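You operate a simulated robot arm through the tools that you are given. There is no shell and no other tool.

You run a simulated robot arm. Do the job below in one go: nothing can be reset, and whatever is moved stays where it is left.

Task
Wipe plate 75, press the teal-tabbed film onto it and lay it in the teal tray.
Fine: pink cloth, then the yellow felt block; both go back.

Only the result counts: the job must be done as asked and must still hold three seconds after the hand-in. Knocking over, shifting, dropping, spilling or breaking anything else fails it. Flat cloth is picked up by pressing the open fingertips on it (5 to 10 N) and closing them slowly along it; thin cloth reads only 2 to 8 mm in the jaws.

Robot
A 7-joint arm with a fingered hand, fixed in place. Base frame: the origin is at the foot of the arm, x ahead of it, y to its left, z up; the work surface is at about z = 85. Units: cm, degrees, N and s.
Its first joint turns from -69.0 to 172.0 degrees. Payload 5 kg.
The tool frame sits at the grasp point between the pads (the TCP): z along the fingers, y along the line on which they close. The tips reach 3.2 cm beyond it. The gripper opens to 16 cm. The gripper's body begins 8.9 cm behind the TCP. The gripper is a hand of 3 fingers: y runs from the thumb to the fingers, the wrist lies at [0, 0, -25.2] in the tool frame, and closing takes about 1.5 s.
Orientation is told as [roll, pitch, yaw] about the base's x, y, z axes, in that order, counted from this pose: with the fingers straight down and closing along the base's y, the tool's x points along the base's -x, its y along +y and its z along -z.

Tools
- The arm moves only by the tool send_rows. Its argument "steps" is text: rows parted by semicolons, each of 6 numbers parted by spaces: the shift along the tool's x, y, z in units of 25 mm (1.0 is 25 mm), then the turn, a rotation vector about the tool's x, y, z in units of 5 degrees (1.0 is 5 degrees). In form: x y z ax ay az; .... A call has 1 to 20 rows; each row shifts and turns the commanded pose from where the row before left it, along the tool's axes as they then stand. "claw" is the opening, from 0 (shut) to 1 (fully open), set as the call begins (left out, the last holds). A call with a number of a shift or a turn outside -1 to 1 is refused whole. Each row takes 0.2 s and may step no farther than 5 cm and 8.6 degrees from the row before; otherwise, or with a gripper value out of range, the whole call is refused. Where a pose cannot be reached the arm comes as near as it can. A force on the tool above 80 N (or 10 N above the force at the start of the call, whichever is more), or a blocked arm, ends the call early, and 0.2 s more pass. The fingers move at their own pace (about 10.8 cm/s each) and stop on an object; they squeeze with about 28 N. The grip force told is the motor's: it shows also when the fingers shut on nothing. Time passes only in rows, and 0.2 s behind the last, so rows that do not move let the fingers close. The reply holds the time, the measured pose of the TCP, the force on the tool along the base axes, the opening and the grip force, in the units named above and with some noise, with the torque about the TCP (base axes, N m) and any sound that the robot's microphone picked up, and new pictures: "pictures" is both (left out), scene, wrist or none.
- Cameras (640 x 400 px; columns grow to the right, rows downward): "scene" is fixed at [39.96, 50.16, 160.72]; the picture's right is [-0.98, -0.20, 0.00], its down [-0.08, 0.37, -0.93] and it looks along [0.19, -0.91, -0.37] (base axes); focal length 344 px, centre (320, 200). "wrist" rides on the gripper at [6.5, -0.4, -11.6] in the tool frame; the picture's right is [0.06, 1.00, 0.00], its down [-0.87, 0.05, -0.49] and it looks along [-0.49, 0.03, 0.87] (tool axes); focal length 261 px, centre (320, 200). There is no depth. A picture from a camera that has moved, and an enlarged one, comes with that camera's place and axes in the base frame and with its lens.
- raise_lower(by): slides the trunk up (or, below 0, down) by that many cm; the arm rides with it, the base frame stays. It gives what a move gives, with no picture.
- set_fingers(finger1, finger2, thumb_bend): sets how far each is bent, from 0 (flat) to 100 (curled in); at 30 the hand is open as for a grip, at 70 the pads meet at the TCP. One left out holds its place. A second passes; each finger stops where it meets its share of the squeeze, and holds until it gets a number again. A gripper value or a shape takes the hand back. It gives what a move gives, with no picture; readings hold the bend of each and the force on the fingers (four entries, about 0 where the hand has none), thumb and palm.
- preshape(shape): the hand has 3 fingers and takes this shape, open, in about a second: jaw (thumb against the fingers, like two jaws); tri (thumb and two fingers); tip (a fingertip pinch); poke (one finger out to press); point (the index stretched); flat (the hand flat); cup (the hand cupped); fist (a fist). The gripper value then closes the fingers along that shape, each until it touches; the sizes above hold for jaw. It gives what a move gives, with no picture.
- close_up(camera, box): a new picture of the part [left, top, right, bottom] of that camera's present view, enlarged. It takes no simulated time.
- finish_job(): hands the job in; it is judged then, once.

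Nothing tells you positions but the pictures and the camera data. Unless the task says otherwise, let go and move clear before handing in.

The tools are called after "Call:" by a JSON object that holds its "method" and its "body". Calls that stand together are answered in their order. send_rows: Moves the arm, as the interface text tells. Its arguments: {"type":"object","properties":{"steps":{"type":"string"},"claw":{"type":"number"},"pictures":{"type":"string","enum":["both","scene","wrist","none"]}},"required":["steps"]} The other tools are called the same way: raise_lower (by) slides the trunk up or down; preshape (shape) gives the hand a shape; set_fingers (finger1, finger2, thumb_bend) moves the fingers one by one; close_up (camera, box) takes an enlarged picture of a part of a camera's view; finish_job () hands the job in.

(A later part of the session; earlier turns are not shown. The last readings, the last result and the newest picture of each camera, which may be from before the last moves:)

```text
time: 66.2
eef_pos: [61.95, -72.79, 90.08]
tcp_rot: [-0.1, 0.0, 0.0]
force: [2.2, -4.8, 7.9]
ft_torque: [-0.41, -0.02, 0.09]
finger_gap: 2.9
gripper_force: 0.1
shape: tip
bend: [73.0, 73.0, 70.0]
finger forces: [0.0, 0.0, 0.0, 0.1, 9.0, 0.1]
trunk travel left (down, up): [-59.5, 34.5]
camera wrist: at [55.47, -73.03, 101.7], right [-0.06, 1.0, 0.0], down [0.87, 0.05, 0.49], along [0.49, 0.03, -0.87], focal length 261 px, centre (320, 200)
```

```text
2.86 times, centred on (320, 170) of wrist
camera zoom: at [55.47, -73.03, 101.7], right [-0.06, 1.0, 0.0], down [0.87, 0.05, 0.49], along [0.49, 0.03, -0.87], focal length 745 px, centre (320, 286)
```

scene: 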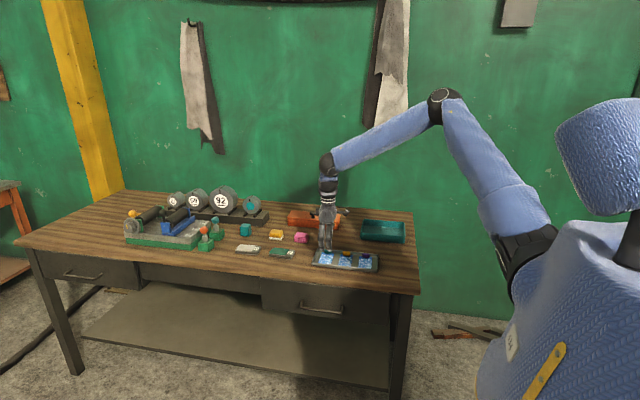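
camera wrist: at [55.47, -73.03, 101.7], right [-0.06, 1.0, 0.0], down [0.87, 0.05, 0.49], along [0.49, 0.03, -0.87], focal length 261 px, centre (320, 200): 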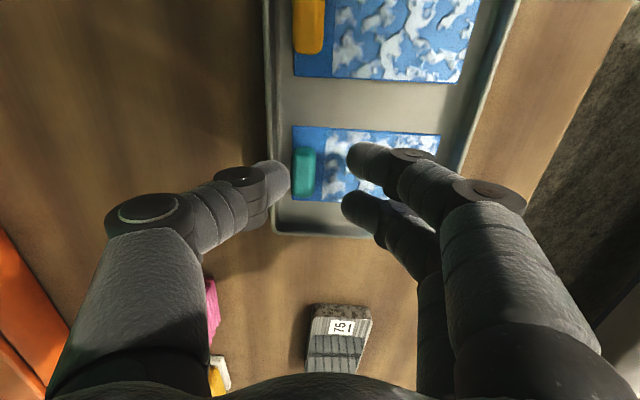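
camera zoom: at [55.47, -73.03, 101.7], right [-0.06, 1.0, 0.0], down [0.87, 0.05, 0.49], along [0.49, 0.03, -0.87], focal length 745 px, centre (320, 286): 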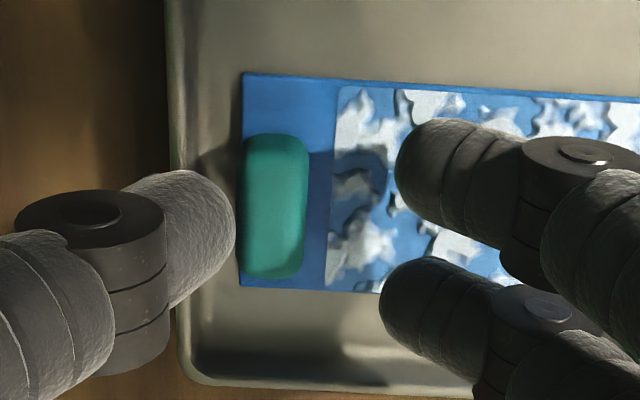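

The film resists being pushed that way. I'll back off and tilt the hand about 20° instead, so the thumb stays above the rim while the two fingers reach lower on the tab's front face.

Call:
{"method": "send_rows", "body": {"steps": "0 -0.08 -0.2 0 0 0; 0 0 -0.8 0 0 0; 0 0 -1 0 0 0; 0 0 0 1 0 0; 0 0 0 1 0 0; 0 0 0 1 0 0; 0 0 0 1 0 0; 0 0 0 0 0 0"}}

Call:
{"method": "close_up", "body": {"camera": "wrist", "box": [220, 60, 420, 240]}}

Call:
{"method": "close_up", "body": {"camera": "scene", "box": [300, 210, 390, 275]}}

```text
time: 68.0
eef_pos: [61.93, -73.0, 95.0]
tcp_rot: [-20.0, -0.1, 0.0]
force: [1.0, 0.2, 0.1]
ft_torque: [0.0, -0.02, -0.02]
finger_gap: 2.72
gripper_force: 0.1
shape: tip
bend: [73.0, 73.0, 70.0]
finger forces: [0.0, 0.1, 0.0, 0.0, 0.1, 0.1]
trunk travel left (down, up): [-59.5, 34.5]
camera wrist: at [55.45, -69.26, 106.08], right [-0.06, 0.94, -0.34], down [0.87, 0.22, 0.44], along [0.49, -0.27, -0.83], focal length 261 px, centre (320, 200)
```

scene: 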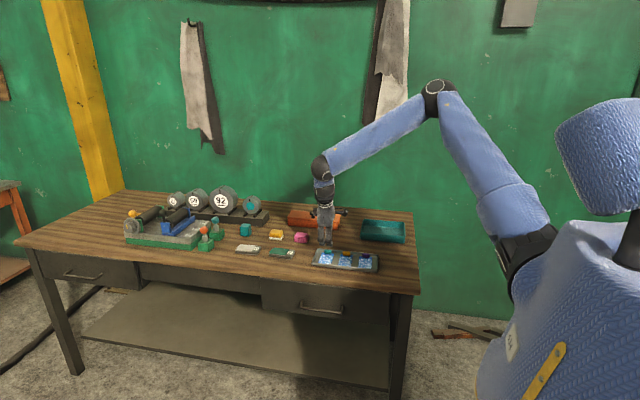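
wrist: 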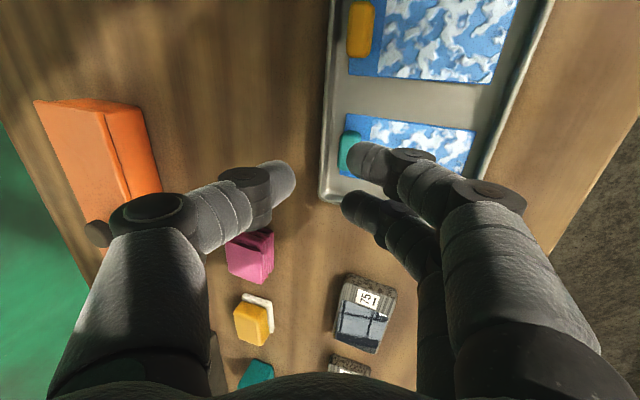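

```text
2.22 times, centred on (320, 150) of wrist
camera zoom: at [55.45, -69.26, 106.08], right [-0.06, 0.94, -0.34], down [0.87, 0.22, 0.44], along [0.49, -0.27, -0.83], focal length 579 px, centre (320, 311)
```

zoom: 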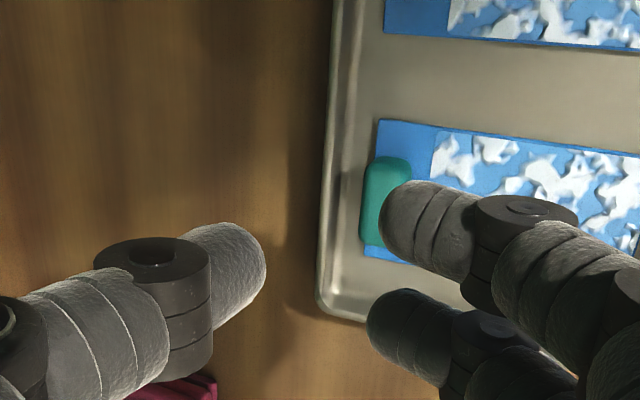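

```text
6.15 times, centred on (345, 242) of scene
camera zoom: at [39.96, 50.16, 160.72], right [-0.98, -0.2, 0.0], down [-0.08, 0.37, -0.93], along [0.19, -0.91, -0.37], focal length 2114 px, centre (166, -62)
```

zoom: 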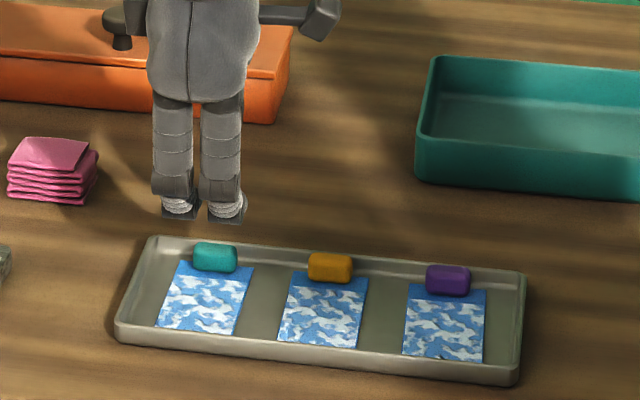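

Call:
{"method": "send_rows", "body": {"steps": "-0.02 0.36 0.8 0 0 0; 0 0.3 0.7 0 0 0; 0 0.102 0.266 0 0 0; 0 0 0 0 0 0", "claw": 0.155, "pictures": "wrist"}}

Call:
{"method": "close_up", "body": {"camera": "wrist", "box": [240, 100, 400, 240]}}

Call:
{"method": "close_up", "body": {"camera": "scene", "box": [310, 225, 360, 260]}}

```text
time: 69.0
eef_pos: [61.99, -72.69, 90.25]
tcp_rot: [-20.0, 0.0, 0.0]
force: [-1.5, -0.1, -0.3]
ft_torque: [-0.01, 0.03, -0.01]
finger_gap: 2.52
gripper_force: 0.0
shape: tip
bend: [73.0, 73.0, 70.0]
finger forces: [0.0, 0.0, 0.0, 0.0, 0.0, 0.0]
trunk travel left (down, up): [-59.5, 34.5]
camera wrist: at [55.54, -68.99, 101.39], right [-0.06, 0.94, -0.34], down [0.87, 0.22, 0.44], along [0.49, -0.27, -0.83], focal length 261 px, centre (320, 200)
```

wrist: 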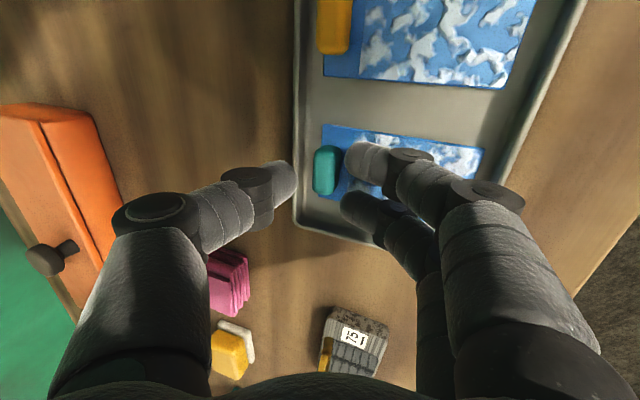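

```text
2.86 times, centred on (320, 170) of wrist
camera zoom: at [55.54, -68.99, 101.39], right [-0.06, 0.94, -0.34], down [0.87, 0.22, 0.44], along [0.49, -0.27, -0.83], focal length 745 px, centre (320, 286)
```

zoom: 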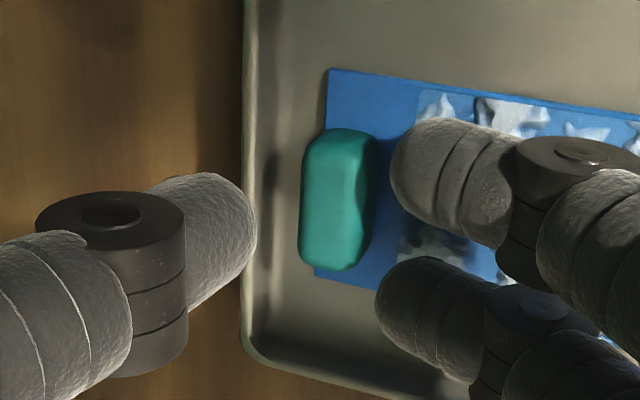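

```text
11.43 times, centred on (335, 242) of scene
camera zoom: at [39.96, 50.16, 160.72], right [-0.98, -0.2, 0.0], down [-0.08, 0.37, -0.93], along [0.19, -0.91, -0.37], focal length 3926 px, centre (149, -286)
```

zoom: 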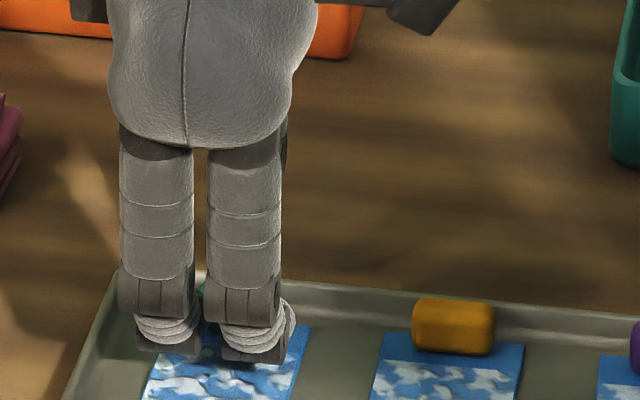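

Call:
{"method": "send_rows", "body": {"steps": "0 0.07 0.19 0 0 0; 0 0.055 0.15 0 0 0; 0 0 0 0 0 0", "pictures": "wrist"}}

Call:
{"method": "close_up", "body": {"camera": "wrist", "box": [240, 100, 400, 240]}}

Call:
{"method": "close_up", "body": {"camera": "scene", "box": [310, 225, 360, 260]}}

```text
time: 69.8
eef_pos: [61.84, -72.66, 89.34]
tcp_rot: [-20.0, -0.1, 0.0]
force: [1.3, 0.9, 5.0]
ft_torque: [0.04, -0.07, -0.05]
finger_gap: 2.48
gripper_force: 0.0
shape: tip
bend: [73.0, 73.0, 70.0]
finger forces: [3.1, 3.1, 0.1, 0.1, 0.0, 0.0]
trunk travel left (down, up): [-59.5, 34.5]
camera wrist: at [55.45, -68.95, 100.52], right [-0.06, 0.94, -0.34], down [0.87, 0.22, 0.44], along [0.49, -0.27, -0.83], focal length 261 px, centre (320, 200)
```

wrist: 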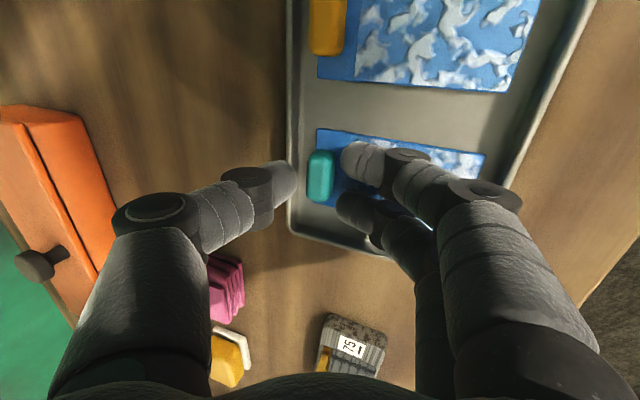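

```text
2.86 times, centred on (320, 170) of wrist
camera zoom: at [55.45, -68.95, 100.52], right [-0.06, 0.94, -0.34], down [0.87, 0.22, 0.44], along [0.49, -0.27, -0.83], focal length 745 px, centre (320, 286)
```

zoom: 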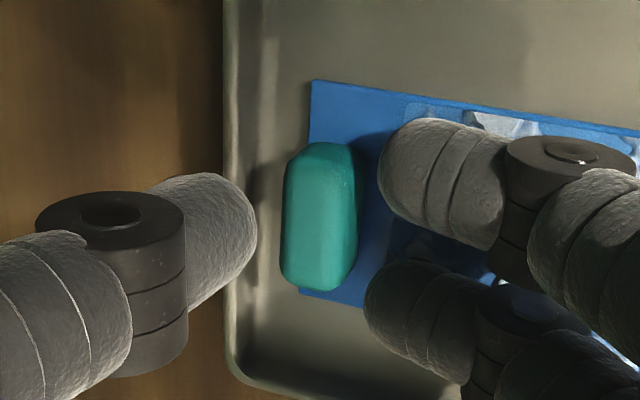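

```text
11.43 times, centred on (335, 242) of scene
camera zoom: at [39.96, 50.16, 160.72], right [-0.98, -0.2, 0.0], down [-0.08, 0.37, -0.93], along [0.19, -0.91, -0.37], focal length 3926 px, centre (149, -286)
```

zoom: 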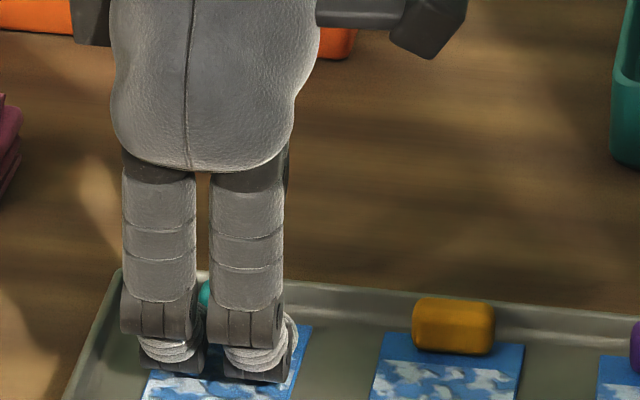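

The fingertips touch the film strip lightly. I'll rise 1 mm, then close on the tab in steps.

Call:
{"method": "send_rows", "body": {"steps": "0 -0.014 -0.045 0 0 0; 0 0 0 0 0 0; 0 0 0 0 0 0", "claw": 0.12, "pictures": "none"}}

Call:
{"method": "send_rows", "body": {"steps": "0 0 0 0 0 0; 0 0 0 0 0 0; 0 0 0 0 0 0; 0 0 0 0 0 0", "claw": 0.06, "pictures": "wrist"}}

Call:
{"method": "close_up", "body": {"camera": "wrist", "box": [240, 100, 400, 240]}}

Call:
{"method": "close_up", "body": {"camera": "scene", "box": [310, 225, 360, 260]}}

```text
time: 70.6
eef_pos: [61.9, -72.7, 89.37]
tcp_rot: [-20.0, 0.0, -0.1]
force: [0.2, -0.3, 1.4]
ft_torque: [0.01, -0.03, 0.01]
finger_gap: 1.97
gripper_force: 0.0
shape: tip
bend: [72.0, 72.0, 70.0]
finger forces: [0.7, 0.6, 0.0, 0.0, 0.0, 0.1]
trunk travel left (down, up): [-59.5, 34.5]
```

```text
time: 71.6
eef_pos: [61.99, -72.57, 89.47]
tcp_rot: [-20.0, 0.0, 0.0]
force: [-0.7, 0.0, -0.5]
ft_torque: [-0.05, -0.01, 0.01]
finger_gap: 1.01
gripper_force: 27.9
shape: tip
bend: [71.0, 71.0, 70.0]
finger forces: [11.2, 11.0, 0.0, 0.0, 22.7, 0.0]
trunk travel left (down, up): [-59.5, 34.5]
camera wrist: at [55.46, -68.99, 100.57], right [-0.06, 0.94, -0.34], down [0.87, 0.22, 0.44], along [0.49, -0.27, -0.83], focal length 261 px, centre (320, 200)
```

wrist: 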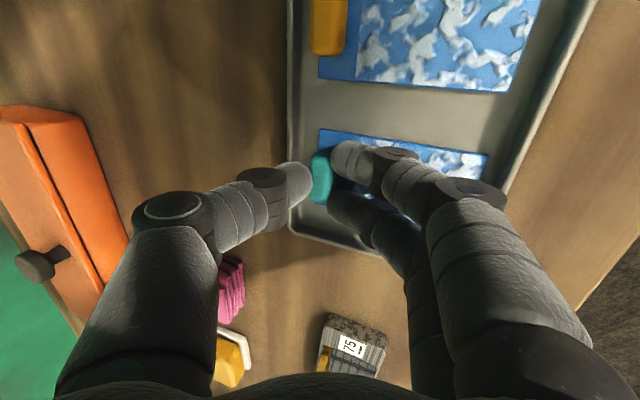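

```text
2.86 times, centred on (320, 170) of wrist
camera zoom: at [55.46, -68.99, 100.57], right [-0.06, 0.94, -0.34], down [0.87, 0.22, 0.44], along [0.49, -0.27, -0.83], focal length 745 px, centre (320, 286)
```

zoom: 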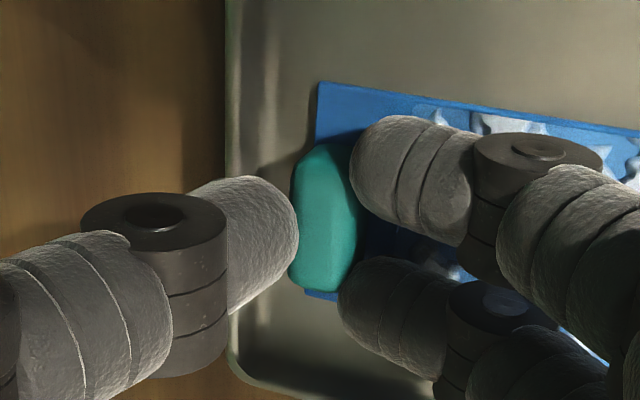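

```text
11.43 times, centred on (335, 242) of scene
camera zoom: at [39.96, 50.16, 160.72], right [-0.98, -0.2, 0.0], down [-0.08, 0.37, -0.93], along [0.19, -0.91, -0.37], focal length 3926 px, centre (149, -286)
```

zoom: 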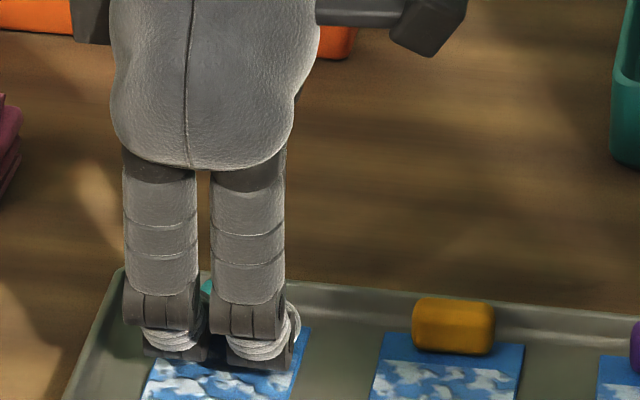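

A firm grip on the tab: 11+11 N against 23 N. I'll lift slowly and check the film comes along.

Call:
{"method": "send_rows", "body": {"steps": "0 -0.07 -0.19 0 0 0; 0 -0.07 -0.19 0 0 0; 0 0 0 0 0 0", "pictures": "wrist"}}

Call:
{"method": "close_up", "body": {"camera": "scene", "box": [310, 225, 370, 270]}}

Call:
{"method": "close_up", "body": {"camera": "wrist", "box": [240, 100, 500, 240]}}

```text
time: 72.4
eef_pos: [61.84, -72.67, 90.44]
tcp_rot: [-20.0, 0.0, -0.1]
force: [0.1, 0.2, -0.3]
ft_torque: [-0.02, -0.02, 0.02]
finger_gap: 0.99
gripper_force: 28.1
shape: tip
bend: [71.0, 71.0, 70.0]
finger forces: [11.2, 11.1, 0.0, 0.1, 22.2, 0.0]
trunk travel left (down, up): [-59.5, 34.5]
camera wrist: at [55.47, -69.0, 101.52], right [-0.06, 0.94, -0.34], down [0.87, 0.22, 0.44], along [0.49, -0.27, -0.83], focal length 261 px, centre (320, 200)
```

wrist: 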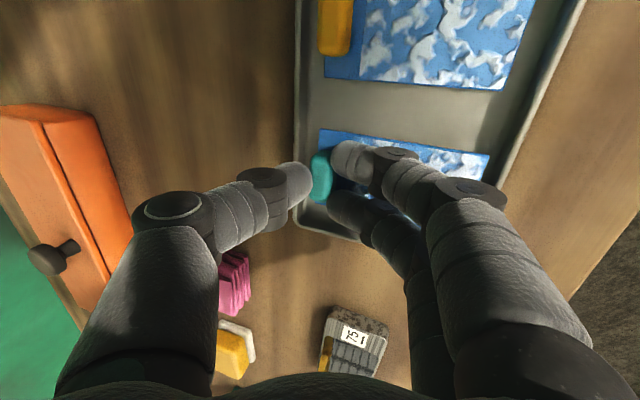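

```text
8.89 times, centred on (340, 248) of scene
camera zoom: at [39.96, 50.16, 160.72], right [-0.98, -0.2, 0.0], down [-0.08, 0.37, -0.93], along [0.19, -0.91, -0.37], focal length 3054 px, centre (142, -222)
```

zoom: 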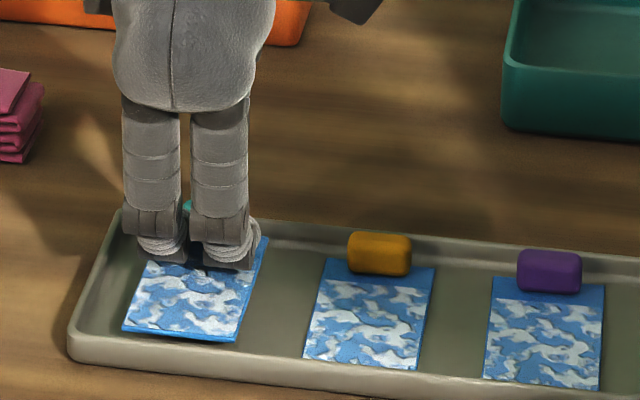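

```text
2.46 times, centred on (370, 170) of wrist
camera zoom: at [55.47, -69.0, 101.52], right [-0.06, 0.94, -0.34], down [0.87, 0.22, 0.44], along [0.49, -0.27, -0.83], focal length 642 px, centre (197, 274)
```

zoom: 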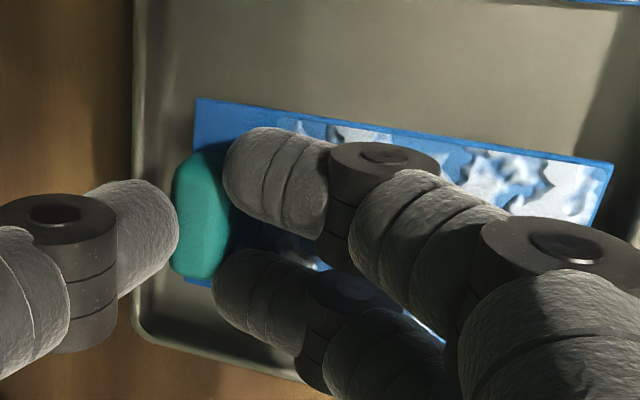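

The film comes up rigidly with the tab. I'll lift it clear of the tray, then rotate -90° about vertical so the tab points to plate 75's label end.

Call:
{"method": "send_rows", "body": {"steps": "0 -0.137 -0.376 0 0 0; 0 -0.274 -0.752 0 0 0; 0 -0.274 -0.752 0 0 0; 0 -0.274 -0.752 0 0 0; 0 -0.274 -0.752 0 0 0; 0 0 0 0 0 0"}}

Call:
{"method": "close_up", "body": {"camera": "scene", "box": [290, 190, 390, 270]}}

```text
time: 73.8
eef_pos: [62.08, -72.74, 99.24]
tcp_rot: [-19.9, -0.1, 0.0]
force: [0.0, 0.7, -0.2]
ft_torque: [-0.02, 0.01, 0.01]
finger_gap: 1.01
gripper_force: 27.5
shape: tip
bend: [71.0, 71.0, 70.0]
finger forces: [11.2, 11.0, 0.0, 0.1, 22.1, 0.1]
trunk travel left (down, up): [-59.5, 34.5]
camera wrist: at [55.63, -69.0, 110.39], right [-0.06, 0.94, -0.34], down [0.87, 0.22, 0.44], along [0.49, -0.27, -0.83], focal length 261 px, centre (320, 200)
```

scene: 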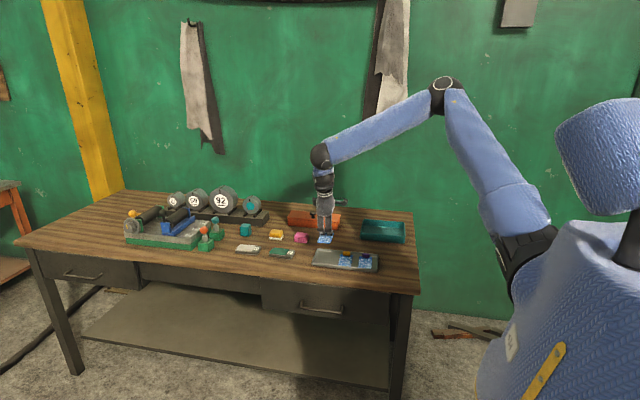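
wrist: 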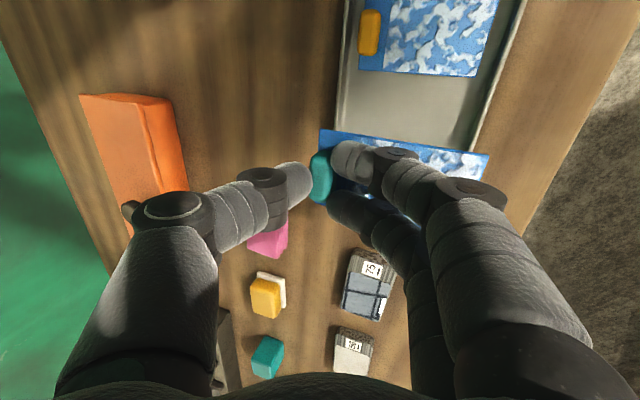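

```text
5.00 times, centred on (340, 230) of scene
camera zoom: at [39.96, 50.16, 160.72], right [-0.98, -0.2, 0.0], down [-0.08, 0.37, -0.93], along [0.19, -0.91, -0.37], focal length 1718 px, centre (220, 50)
```

zoom: 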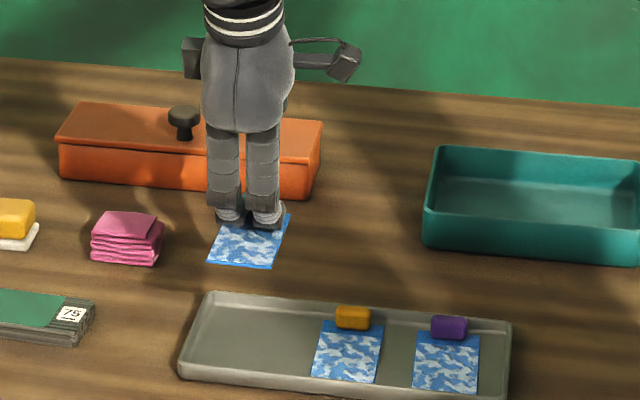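

Call:
{"method": "send_rows", "body": {"steps": "0 0 0 0 0.342 0.94; 0 0 0 0 0.342 0.94; 0 0 0 0 0.342 0.94; 0 0 0 0 0.342 0.94; 0 0 0 0 0.342 0.94; 0 0 0 0 0.342 0.94; 0 0 0 0 0.342 0.94; 0 0 0 0 0.342 0.94; 0 0 0 0 0.342 0.94"}}

```text
time: 75.8
eef_pos: [62.07, -72.69, 99.48]
tcp_rot: [-20.0, 0.1, -45.1]
force: [0.0, -0.2, -0.5]
ft_torque: [-0.02, 0.02, -0.01]
finger_gap: 0.99
gripper_force: 28.2
shape: tip
bend: [71.0, 71.0, 70.0]
finger forces: [11.2, 11.1, 0.0, 0.0, 21.8, 0.0]
trunk travel left (down, up): [-59.5, 34.5]
camera wrist: at [59.97, -65.45, 110.49], right [0.62, 0.71, -0.34], down [0.77, -0.46, 0.44], along [0.16, -0.54, -0.83], focal length 261 px, centre (320, 200)
```

scene: 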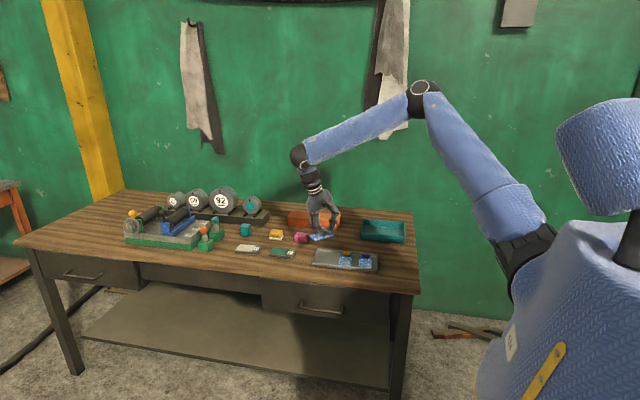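
wrist: 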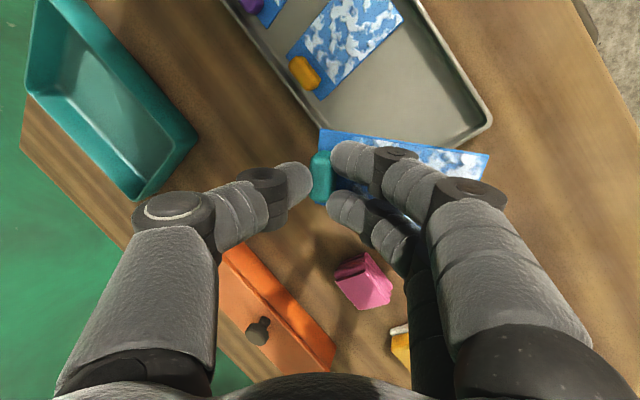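

Rotation is going well, with the film still flat and secure. On to the remaining 45°.

Call:
{"method": "send_rows", "body": {"steps": "0 0 0 0 0.342 0.94; 0 0 0 0 0.342 0.94; 0 0 0 0 0.342 0.94; 0 0 0 0 0.342 0.94; 0 0 0 0 0.342 0.94; 0 0 0 0 0.342 0.94; 0 0 0 0 0.342 0.94; 0 0 0 0 0.342 0.94; 0 0 0 0 0.342 0.94; 0 0 0 0 0 0"}}

Call:
{"method": "close_up", "body": {"camera": "scene", "box": [250, 190, 370, 270]}}

```text
time: 78.0
eef_pos: [62.07, -72.69, 99.54]
tcp_rot: [-19.9, 0.0, -90.0]
force: [-1.1, -0.9, -0.3]
ft_torque: [0.0, 0.02, -0.02]
finger_gap: 0.97
gripper_force: 28.2
shape: tip
bend: [71.0, 71.0, 70.0]
finger forces: [11.2, 10.9, 0.0, 0.0, 21.6, 0.0]
trunk travel left (down, up): [-59.5, 34.5]
camera wrist: at [65.63, -66.08, 110.55], right [0.94, 0.06, -0.34], down [0.22, -0.87, 0.44], along [-0.27, -0.49, -0.83], focal length 261 px, centre (320, 200)
```

scene: 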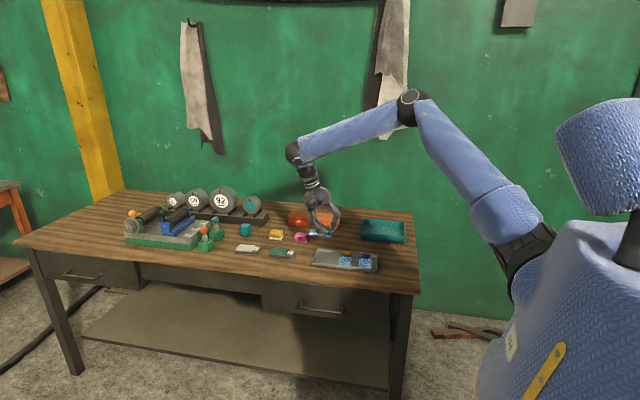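
wrist: 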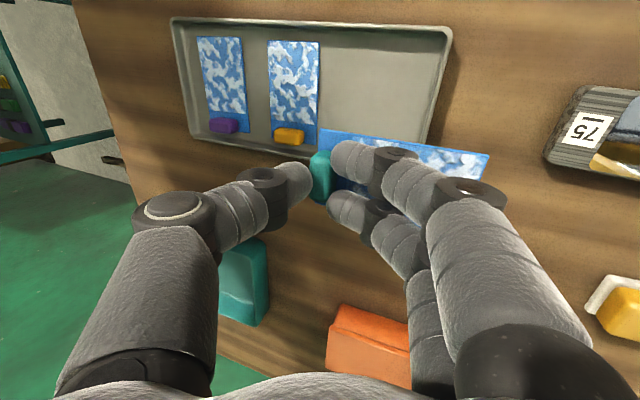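

```text
5.00 times, centred on (310, 230) of scene
camera zoom: at [39.96, 50.16, 160.72], right [-0.98, -0.2, 0.0], down [-0.08, 0.37, -0.93], along [0.19, -0.91, -0.37], focal length 1718 px, centre (370, 50)
```

zoom: 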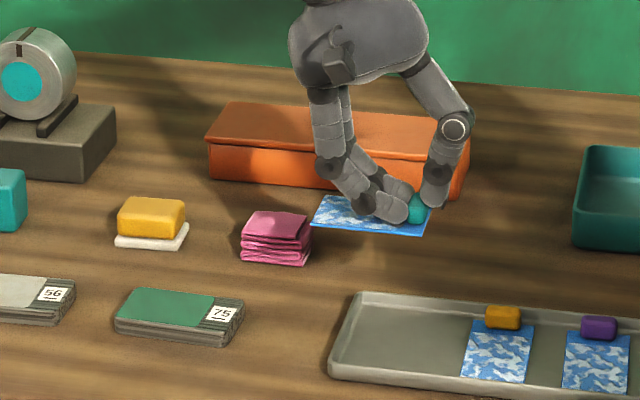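

The film is oriented with its tab towards -x. I'm carrying it over plate 75.

Call:
{"method": "send_rows", "body": {"steps": "0.162 0.915 -0.181 0 0 0; 0.162 0.915 -0.181 0 0 0; 0.162 0.915 -0.181 0 0 0; 0.162 0.915 -0.181 0 0 0; 0.162 0.915 -0.181 0 0 0; 0.162 0.915 -0.181 0 0 0; 0.162 0.915 -0.181 0 0 0; 0 0 0 0 0 0"}}

Call:
{"method": "close_up", "body": {"camera": "scene", "box": [240, 200, 330, 265]}}

Call:
{"method": "close_up", "body": {"camera": "wrist", "box": [270, 60, 530, 240]}}

```text
time: 79.8
eef_pos: [78.14, -69.88, 96.96]
tcp_rot: [-20.0, 0.0, -90.0]
force: [-0.2, 0.2, -0.1]
ft_torque: [0.02, -0.04, 0.01]
finger_gap: 0.96
gripper_force: 27.8
shape: tip
bend: [71.0, 71.0, 70.0]
finger forces: [11.2, 10.9, 0.0, 0.0, 21.5, 0.0]
trunk travel left (down, up): [-59.5, 34.5]
camera wrist: at [81.67, -63.21, 107.99], right [0.94, 0.06, -0.34], down [0.22, -0.87, 0.44], along [-0.27, -0.49, -0.83], focal length 261 px, centre (320, 200)
```

scene: 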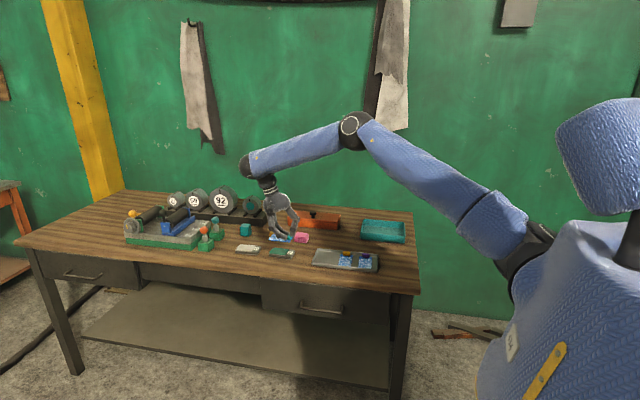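
wrist: 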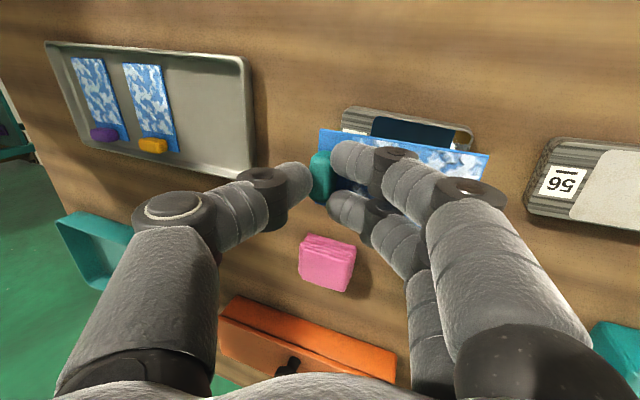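

```text
6.15 times, centred on (285, 232) of scene
camera zoom: at [39.96, 50.16, 160.72], right [-0.98, -0.2, 0.0], down [-0.08, 0.37, -0.93], along [0.19, -0.91, -0.37], focal length 2114 px, centre (535, 0)
```

zoom: 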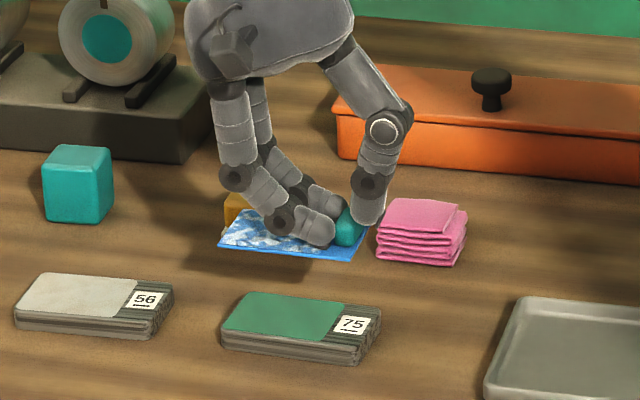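

```text
2.22 times, centred on (400, 150) of wrist
camera zoom: at [81.67, -63.21, 107.99], right [0.94, 0.06, -0.34], down [0.22, -0.87, 0.44], along [-0.27, -0.49, -0.83], focal length 579 px, centre (142, 311)
```

zoom: 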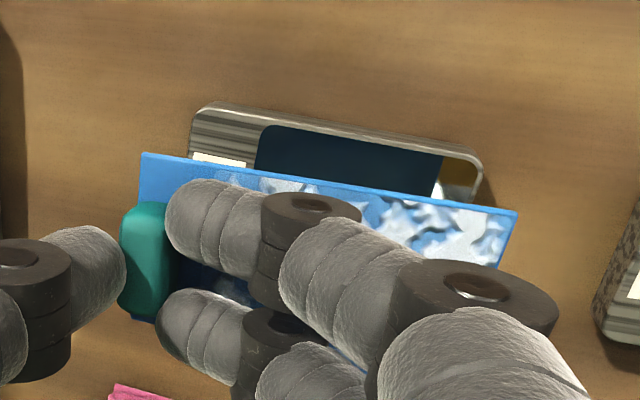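

The film is nearly aligned over the plate. I'll lower it to about 1.5 cm above and compare edges where parallax is smaller.

Call:
{"method": "send_rows", "body": {"steps": "0.04 0.26 0.72 0 0 0; 0.04 0.26 0.72 0 0 0; 0 0.158 0.425 0 0 0; 0 0 0 0 0 0", "pictures": "wrist"}}

Call:
{"method": "close_up", "body": {"camera": "scene", "box": [250, 220, 310, 265]}}

Call:
{"method": "close_up", "body": {"camera": "wrist", "box": [270, 60, 530, 240]}}

```text
time: 80.8
eef_pos: [78.02, -69.82, 91.96]
tcp_rot: [-20.0, -0.1, -90.0]
force: [0.0, 0.4, -0.8]
ft_torque: [0.02, -0.01, 0.0]
finger_gap: 0.99
gripper_force: 28.2
shape: tip
bend: [71.0, 71.0, 70.0]
finger forces: [11.1, 10.9, 0.0, 0.1, 21.5, 0.0]
trunk travel left (down, up): [-59.5, 34.5]
camera wrist: at [81.76, -63.05, 103.06], right [0.94, 0.06, -0.34], down [0.22, -0.87, 0.44], along [-0.27, -0.49, -0.83], focal length 261 px, centre (320, 200)
```

wrist: 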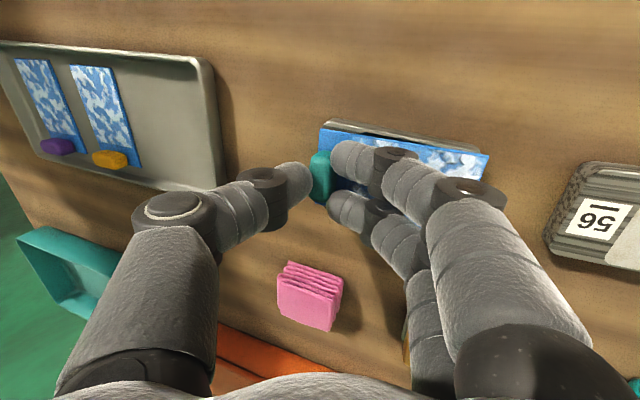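

```text
8.89 times, centred on (280, 242) of scene
camera zoom: at [39.96, 50.16, 160.72], right [-0.98, -0.2, 0.0], down [-0.08, 0.37, -0.93], along [0.19, -0.91, -0.37], focal length 3054 px, centre (676, -178)
```

zoom: 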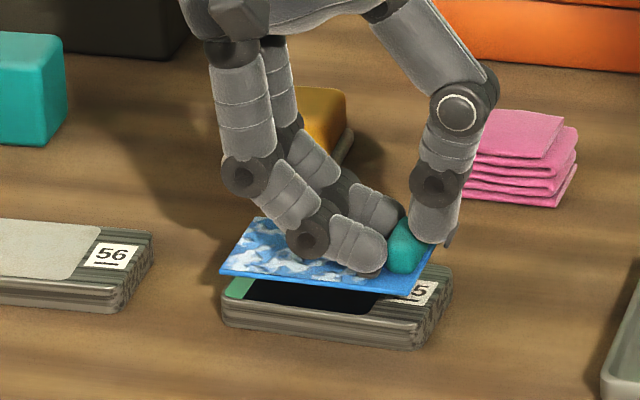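

```text
2.22 times, centred on (400, 150) of wrist
camera zoom: at [81.76, -63.05, 103.06], right [0.94, 0.06, -0.34], down [0.22, -0.87, 0.44], along [-0.27, -0.49, -0.83], focal length 579 px, centre (142, 311)
```

zoom: 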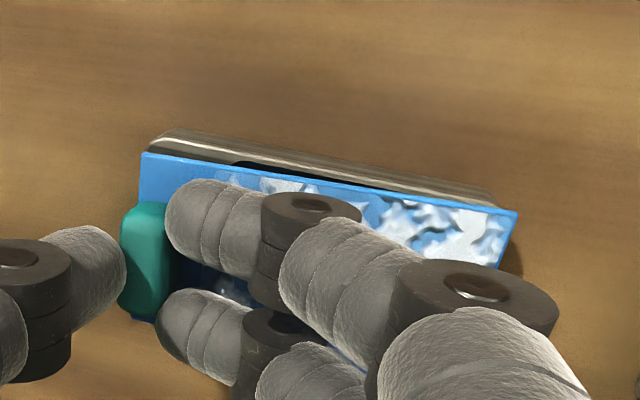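

Call:
{"method": "close_up", "body": {"camera": "wrist", "box": [310, 105, 420, 175]}}

Call:
{"method": "close_up", "body": {"camera": "wrist", "box": [400, 105, 510, 175]}}

Call:
{"method": "close_up", "body": {"camera": "scene", "box": [266, 236, 298, 262]}}

```text
5.71 times, centred on (365, 140) of wrist
camera zoom: at [81.76, -63.05, 103.06], right [0.94, 0.06, -0.34], down [0.22, -0.87, 0.44], along [-0.27, -0.49, -0.83], focal length 1489 px, centre (63, 543)
```

zoom: 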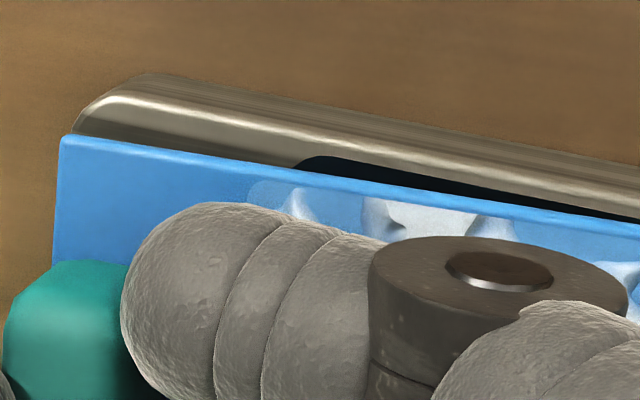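

```text
5.71 times, centred on (455, 140) of wrist
camera zoom: at [81.76, -63.05, 103.06], right [0.94, 0.06, -0.34], down [0.22, -0.87, 0.44], along [-0.27, -0.49, -0.83], focal length 1489 px, centre (-451, 543)
```

zoom: 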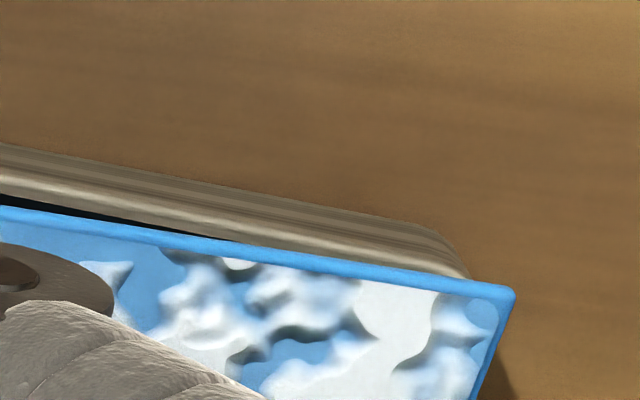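

```text
15.38 times, centred on (282, 249) of scene
camera zoom: at [39.96, 50.16, 160.72], right [-0.98, -0.2, 0.0], down [-0.08, 0.37, -0.93], along [0.19, -0.91, -0.37], focal length 5286 px, centre (905, -554)
```

zoom: 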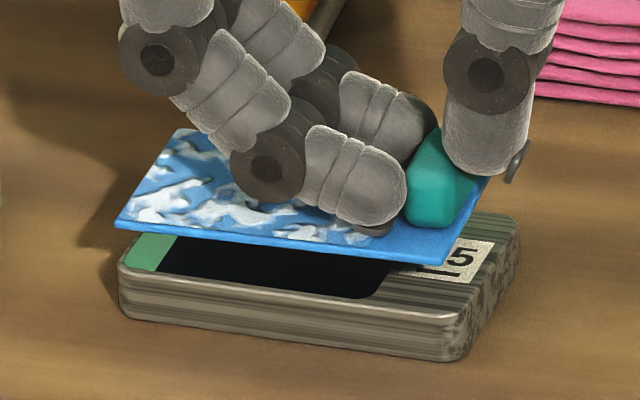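

The film is centred on the plate to within about 1 mm. I'll nudge +1 mm in x and lower it gently to contact.

Call:
{"method": "send_rows", "body": {"steps": "0 0.038 -0.014 0 0 0; 0 0.0684 0.188 0 0 0; 0 0.0684 0.188 0 0 0; 0 0 0 0 0 0", "pictures": "none"}}

Call:
{"method": "close_up", "body": {"camera": "scene", "box": [266, 236, 298, 262]}}

```text
time: 81.8
eef_pos: [78.31, -69.7, 91.03]
tcp_rot: [-20.0, 0.1, -90.0]
force: [0.0, 1.1, -0.3]
ft_torque: [0.01, 0.05, -0.03]
finger_gap: 0.98
gripper_force: 28.4
shape: tip
bend: [71.0, 71.0, 70.0]
finger forces: [11.1, 10.9, 0.0, 0.1, 21.2, 0.1]
trunk travel left (down, up): [-59.5, 34.5]
```

```text
15.38 times, centred on (282, 249) of scene
camera zoom: at [39.96, 50.16, 160.72], right [-0.98, -0.2, 0.0], down [-0.08, 0.37, -0.93], along [0.19, -0.91, -0.37], focal length 5286 px, centre (905, -554)
```

zoom: 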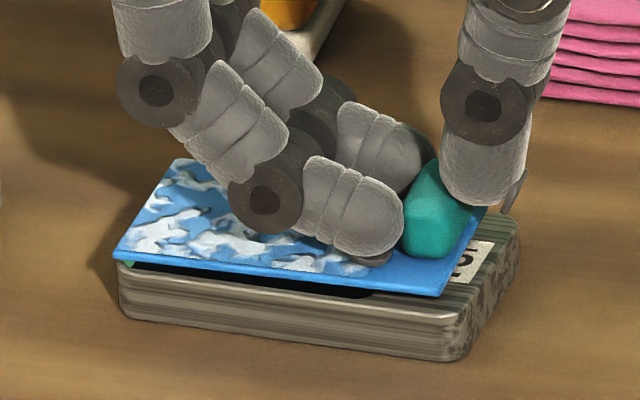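

Call:
{"method": "send_rows", "body": {"steps": "0 0.0205 0.0564 0 0 0; 0 0.0205 0.0564 0 0 0; 0 0 0 0 0 0", "pictures": "none"}}

Call:
{"method": "close_up", "body": {"camera": "scene", "box": [266, 236, 298, 262]}}

```text
time: 82.6
eef_pos: [78.15, -69.67, 90.65]
tcp_rot: [-20.0, -0.1, -90.0]
force: [-0.2, -0.4, 0.5]
ft_torque: [0.02, 0.01, 0.0]
finger_gap: 0.99
gripper_force: 27.8
shape: tip
bend: [71.0, 71.0, 70.0]
finger forces: [11.0, 10.9, 0.0, 0.1, 21.3, 0.0]
trunk travel left (down, up): [-59.5, 34.5]
```

```text
15.38 times, centred on (282, 249) of scene
camera zoom: at [39.96, 50.16, 160.72], right [-0.98, -0.2, 0.0], down [-0.08, 0.37, -0.93], along [0.19, -0.91, -0.37], focal length 5286 px, centre (905, -554)
```

zoom: 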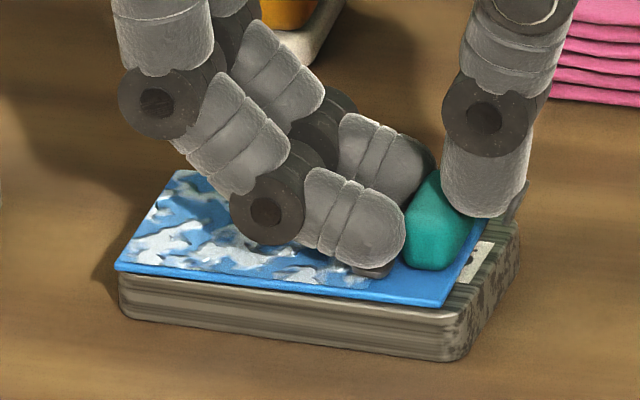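

Call:
{"method": "send_rows", "body": {"steps": "0 0.0137 0.0376 0 0 0; 0 0 0 0 0 0", "pictures": "none"}}

```text
time: 83.2
eef_pos: [78.21, -69.77, 90.61]
tcp_rot: [-20.0, 0.0, -90.0]
force: [0.8, -0.7, -0.9]
ft_torque: [-0.02, 0.0, 0.01]
finger_gap: 0.96
gripper_force: 28.0
shape: tip
bend: [71.0, 71.0, 70.0]
finger forces: [11.1, 11.0, 0.1, 0.1, 21.2, 0.0]
trunk travel left (down, up): [-59.5, 34.5]
```

Call:
{"method": "send_rows", "body": {"steps": "0 0.0137 0.0376 0 0 0; 0 0 0 0 0 0", "pictures": "none"}}

Call:
{"method": "close_up", "body": {"camera": "scene", "box": [266, 236, 298, 262]}}

```text
time: 83.8
eef_pos: [78.3, -69.72, 90.51]
tcp_rot: [-20.1, 0.0, -89.9]
force: [2.3, -0.8, 6.2]
ft_torque: [-0.03, 0.0, -0.02]
finger_gap: 0.99
gripper_force: 27.9
shape: tip
bend: [71.0, 71.0, 70.0]
finger forces: [12.4, 11.7, 0.0, 0.0, 25.1, 0.0]
trunk travel left (down, up): [-59.5, 34.5]
```

```text
15.38 times, centred on (282, 249) of scene
camera zoom: at [39.96, 50.16, 160.72], right [-0.98, -0.2, 0.0], down [-0.08, 0.37, -0.93], along [0.19, -0.91, -0.37], focal length 5286 px, centre (905, -554)
```

zoom: 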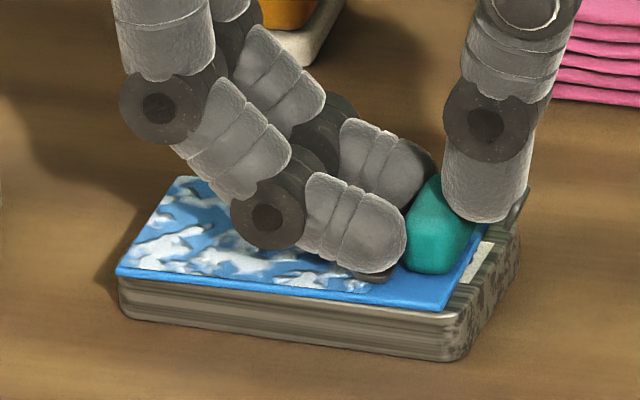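

Contact at 6 N with the film aligned to the plate. I'll release with a small opening and rise straight up.

Call:
{"method": "send_rows", "body": {"steps": "0 0 0 0 0 0; 0 0 0 0 0 0", "claw": 0.11, "pictures": "wrist"}}

Call:
{"method": "close_up", "body": {"camera": "scene", "box": [266, 236, 298, 262]}}

```text
time: 84.4
eef_pos: [78.19, -69.66, 90.48]
tcp_rot: [-19.9, 0.0, -89.9]
force: [-0.7, 0.7, 3.0]
ft_torque: [0.0, -0.02, 0.0]
finger_gap: 1.72
gripper_force: 0.0
shape: tip
bend: [72.0, 72.0, 70.0]
finger forces: [1.4, 1.4, 0.1, 0.0, 0.0, 0.0]
trunk travel left (down, up): [-59.5, 34.5]
camera wrist: at [81.79, -63.02, 101.52], right [0.94, 0.06, -0.34], down [0.22, -0.87, 0.44], along [-0.27, -0.49, -0.83], focal length 261 px, centre (320, 200)
```

wrist: 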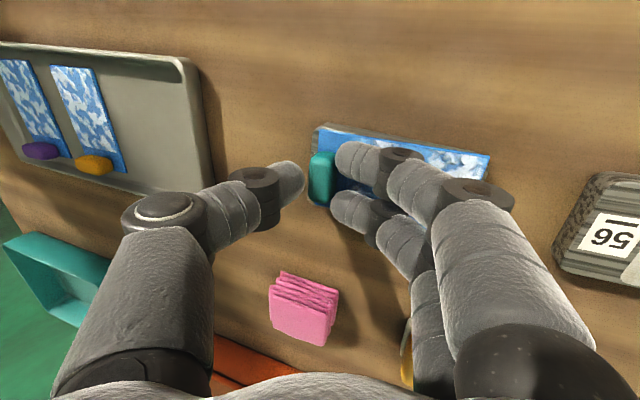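

```text
15.38 times, centred on (282, 249) of scene
camera zoom: at [39.96, 50.16, 160.72], right [-0.98, -0.2, 0.0], down [-0.08, 0.37, -0.93], along [0.19, -0.91, -0.37], focal length 5286 px, centre (905, -554)
```

zoom: 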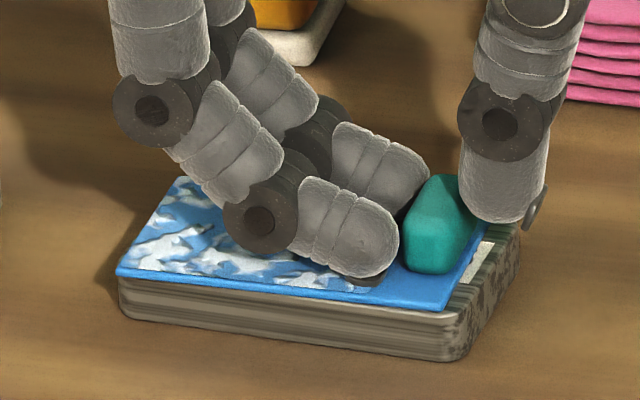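

Call:
{"method": "send_rows", "body": {"steps": "0 -0.0342 -0.094 0 0 0; 0 -0.0684 -0.188 0 0 0; 0 -0.137 -0.376 0 0 0; 0 -0.274 -0.752 0 0 0; 0 -0.274 -0.752 0 0 0; 0 -0.274 -0.752 0 0 0; 0 -0.274 -0.752 0 0 0"}}

Call:
{"method": "close_up", "body": {"camera": "scene", "box": [266, 236, 298, 262]}}

Call:
{"method": "close_up", "body": {"camera": "wrist", "box": [300, 60, 500, 180]}}

```text
time: 86.0
eef_pos: [78.15, -69.57, 100.2]
tcp_rot: [-19.5, -0.1, -89.9]
force: [0.0, 0.2, 0.2]
ft_torque: [-0.02, -0.01, 0.02]
finger_gap: 1.76
gripper_force: 0.1
shape: tip
bend: [72.0, 72.0, 70.0]
finger forces: [0.0, 0.1, 0.0, 0.1, 0.0, 0.0]
trunk travel left (down, up): [-59.5, 34.5]
camera wrist: at [81.57, -63.0, 111.36], right [0.94, 0.06, -0.33], down [0.22, -0.87, 0.45], along [-0.26, -0.49, -0.83], focal length 261 px, centre (320, 200)
```

scene: 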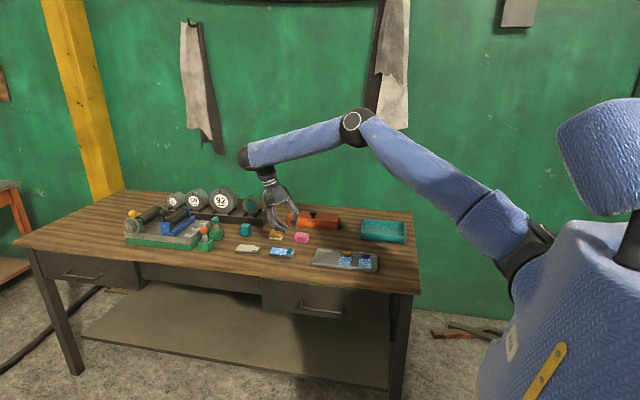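
wrist: 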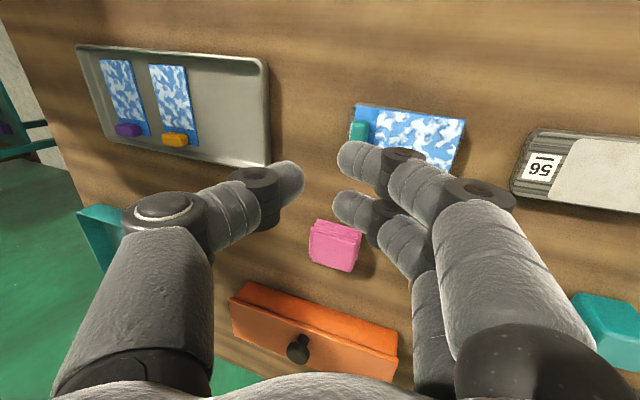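

```text
15.38 times, centred on (282, 249) of scene
camera zoom: at [39.96, 50.16, 160.72], right [-0.98, -0.2, 0.0], down [-0.08, 0.37, -0.93], along [0.19, -0.91, -0.37], focal length 5286 px, centre (905, -554)
```

zoom: 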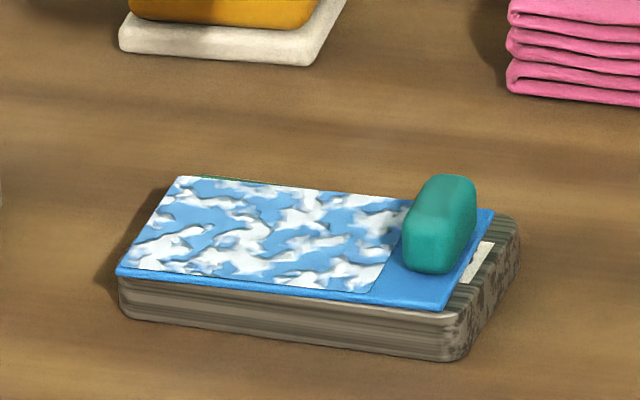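

```text
3.20 times, centred on (400, 120) of wrist
camera zoom: at [81.57, -63.0, 111.36], right [0.94, 0.06, -0.33], down [0.22, -0.87, 0.45], along [-0.26, -0.49, -0.83], focal length 834 px, centre (64, 456)
```

zoom: 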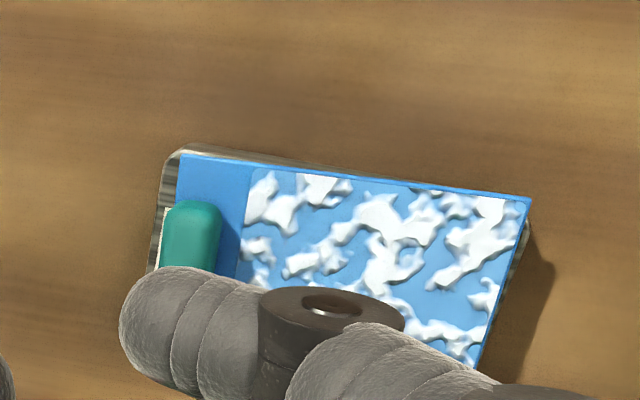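

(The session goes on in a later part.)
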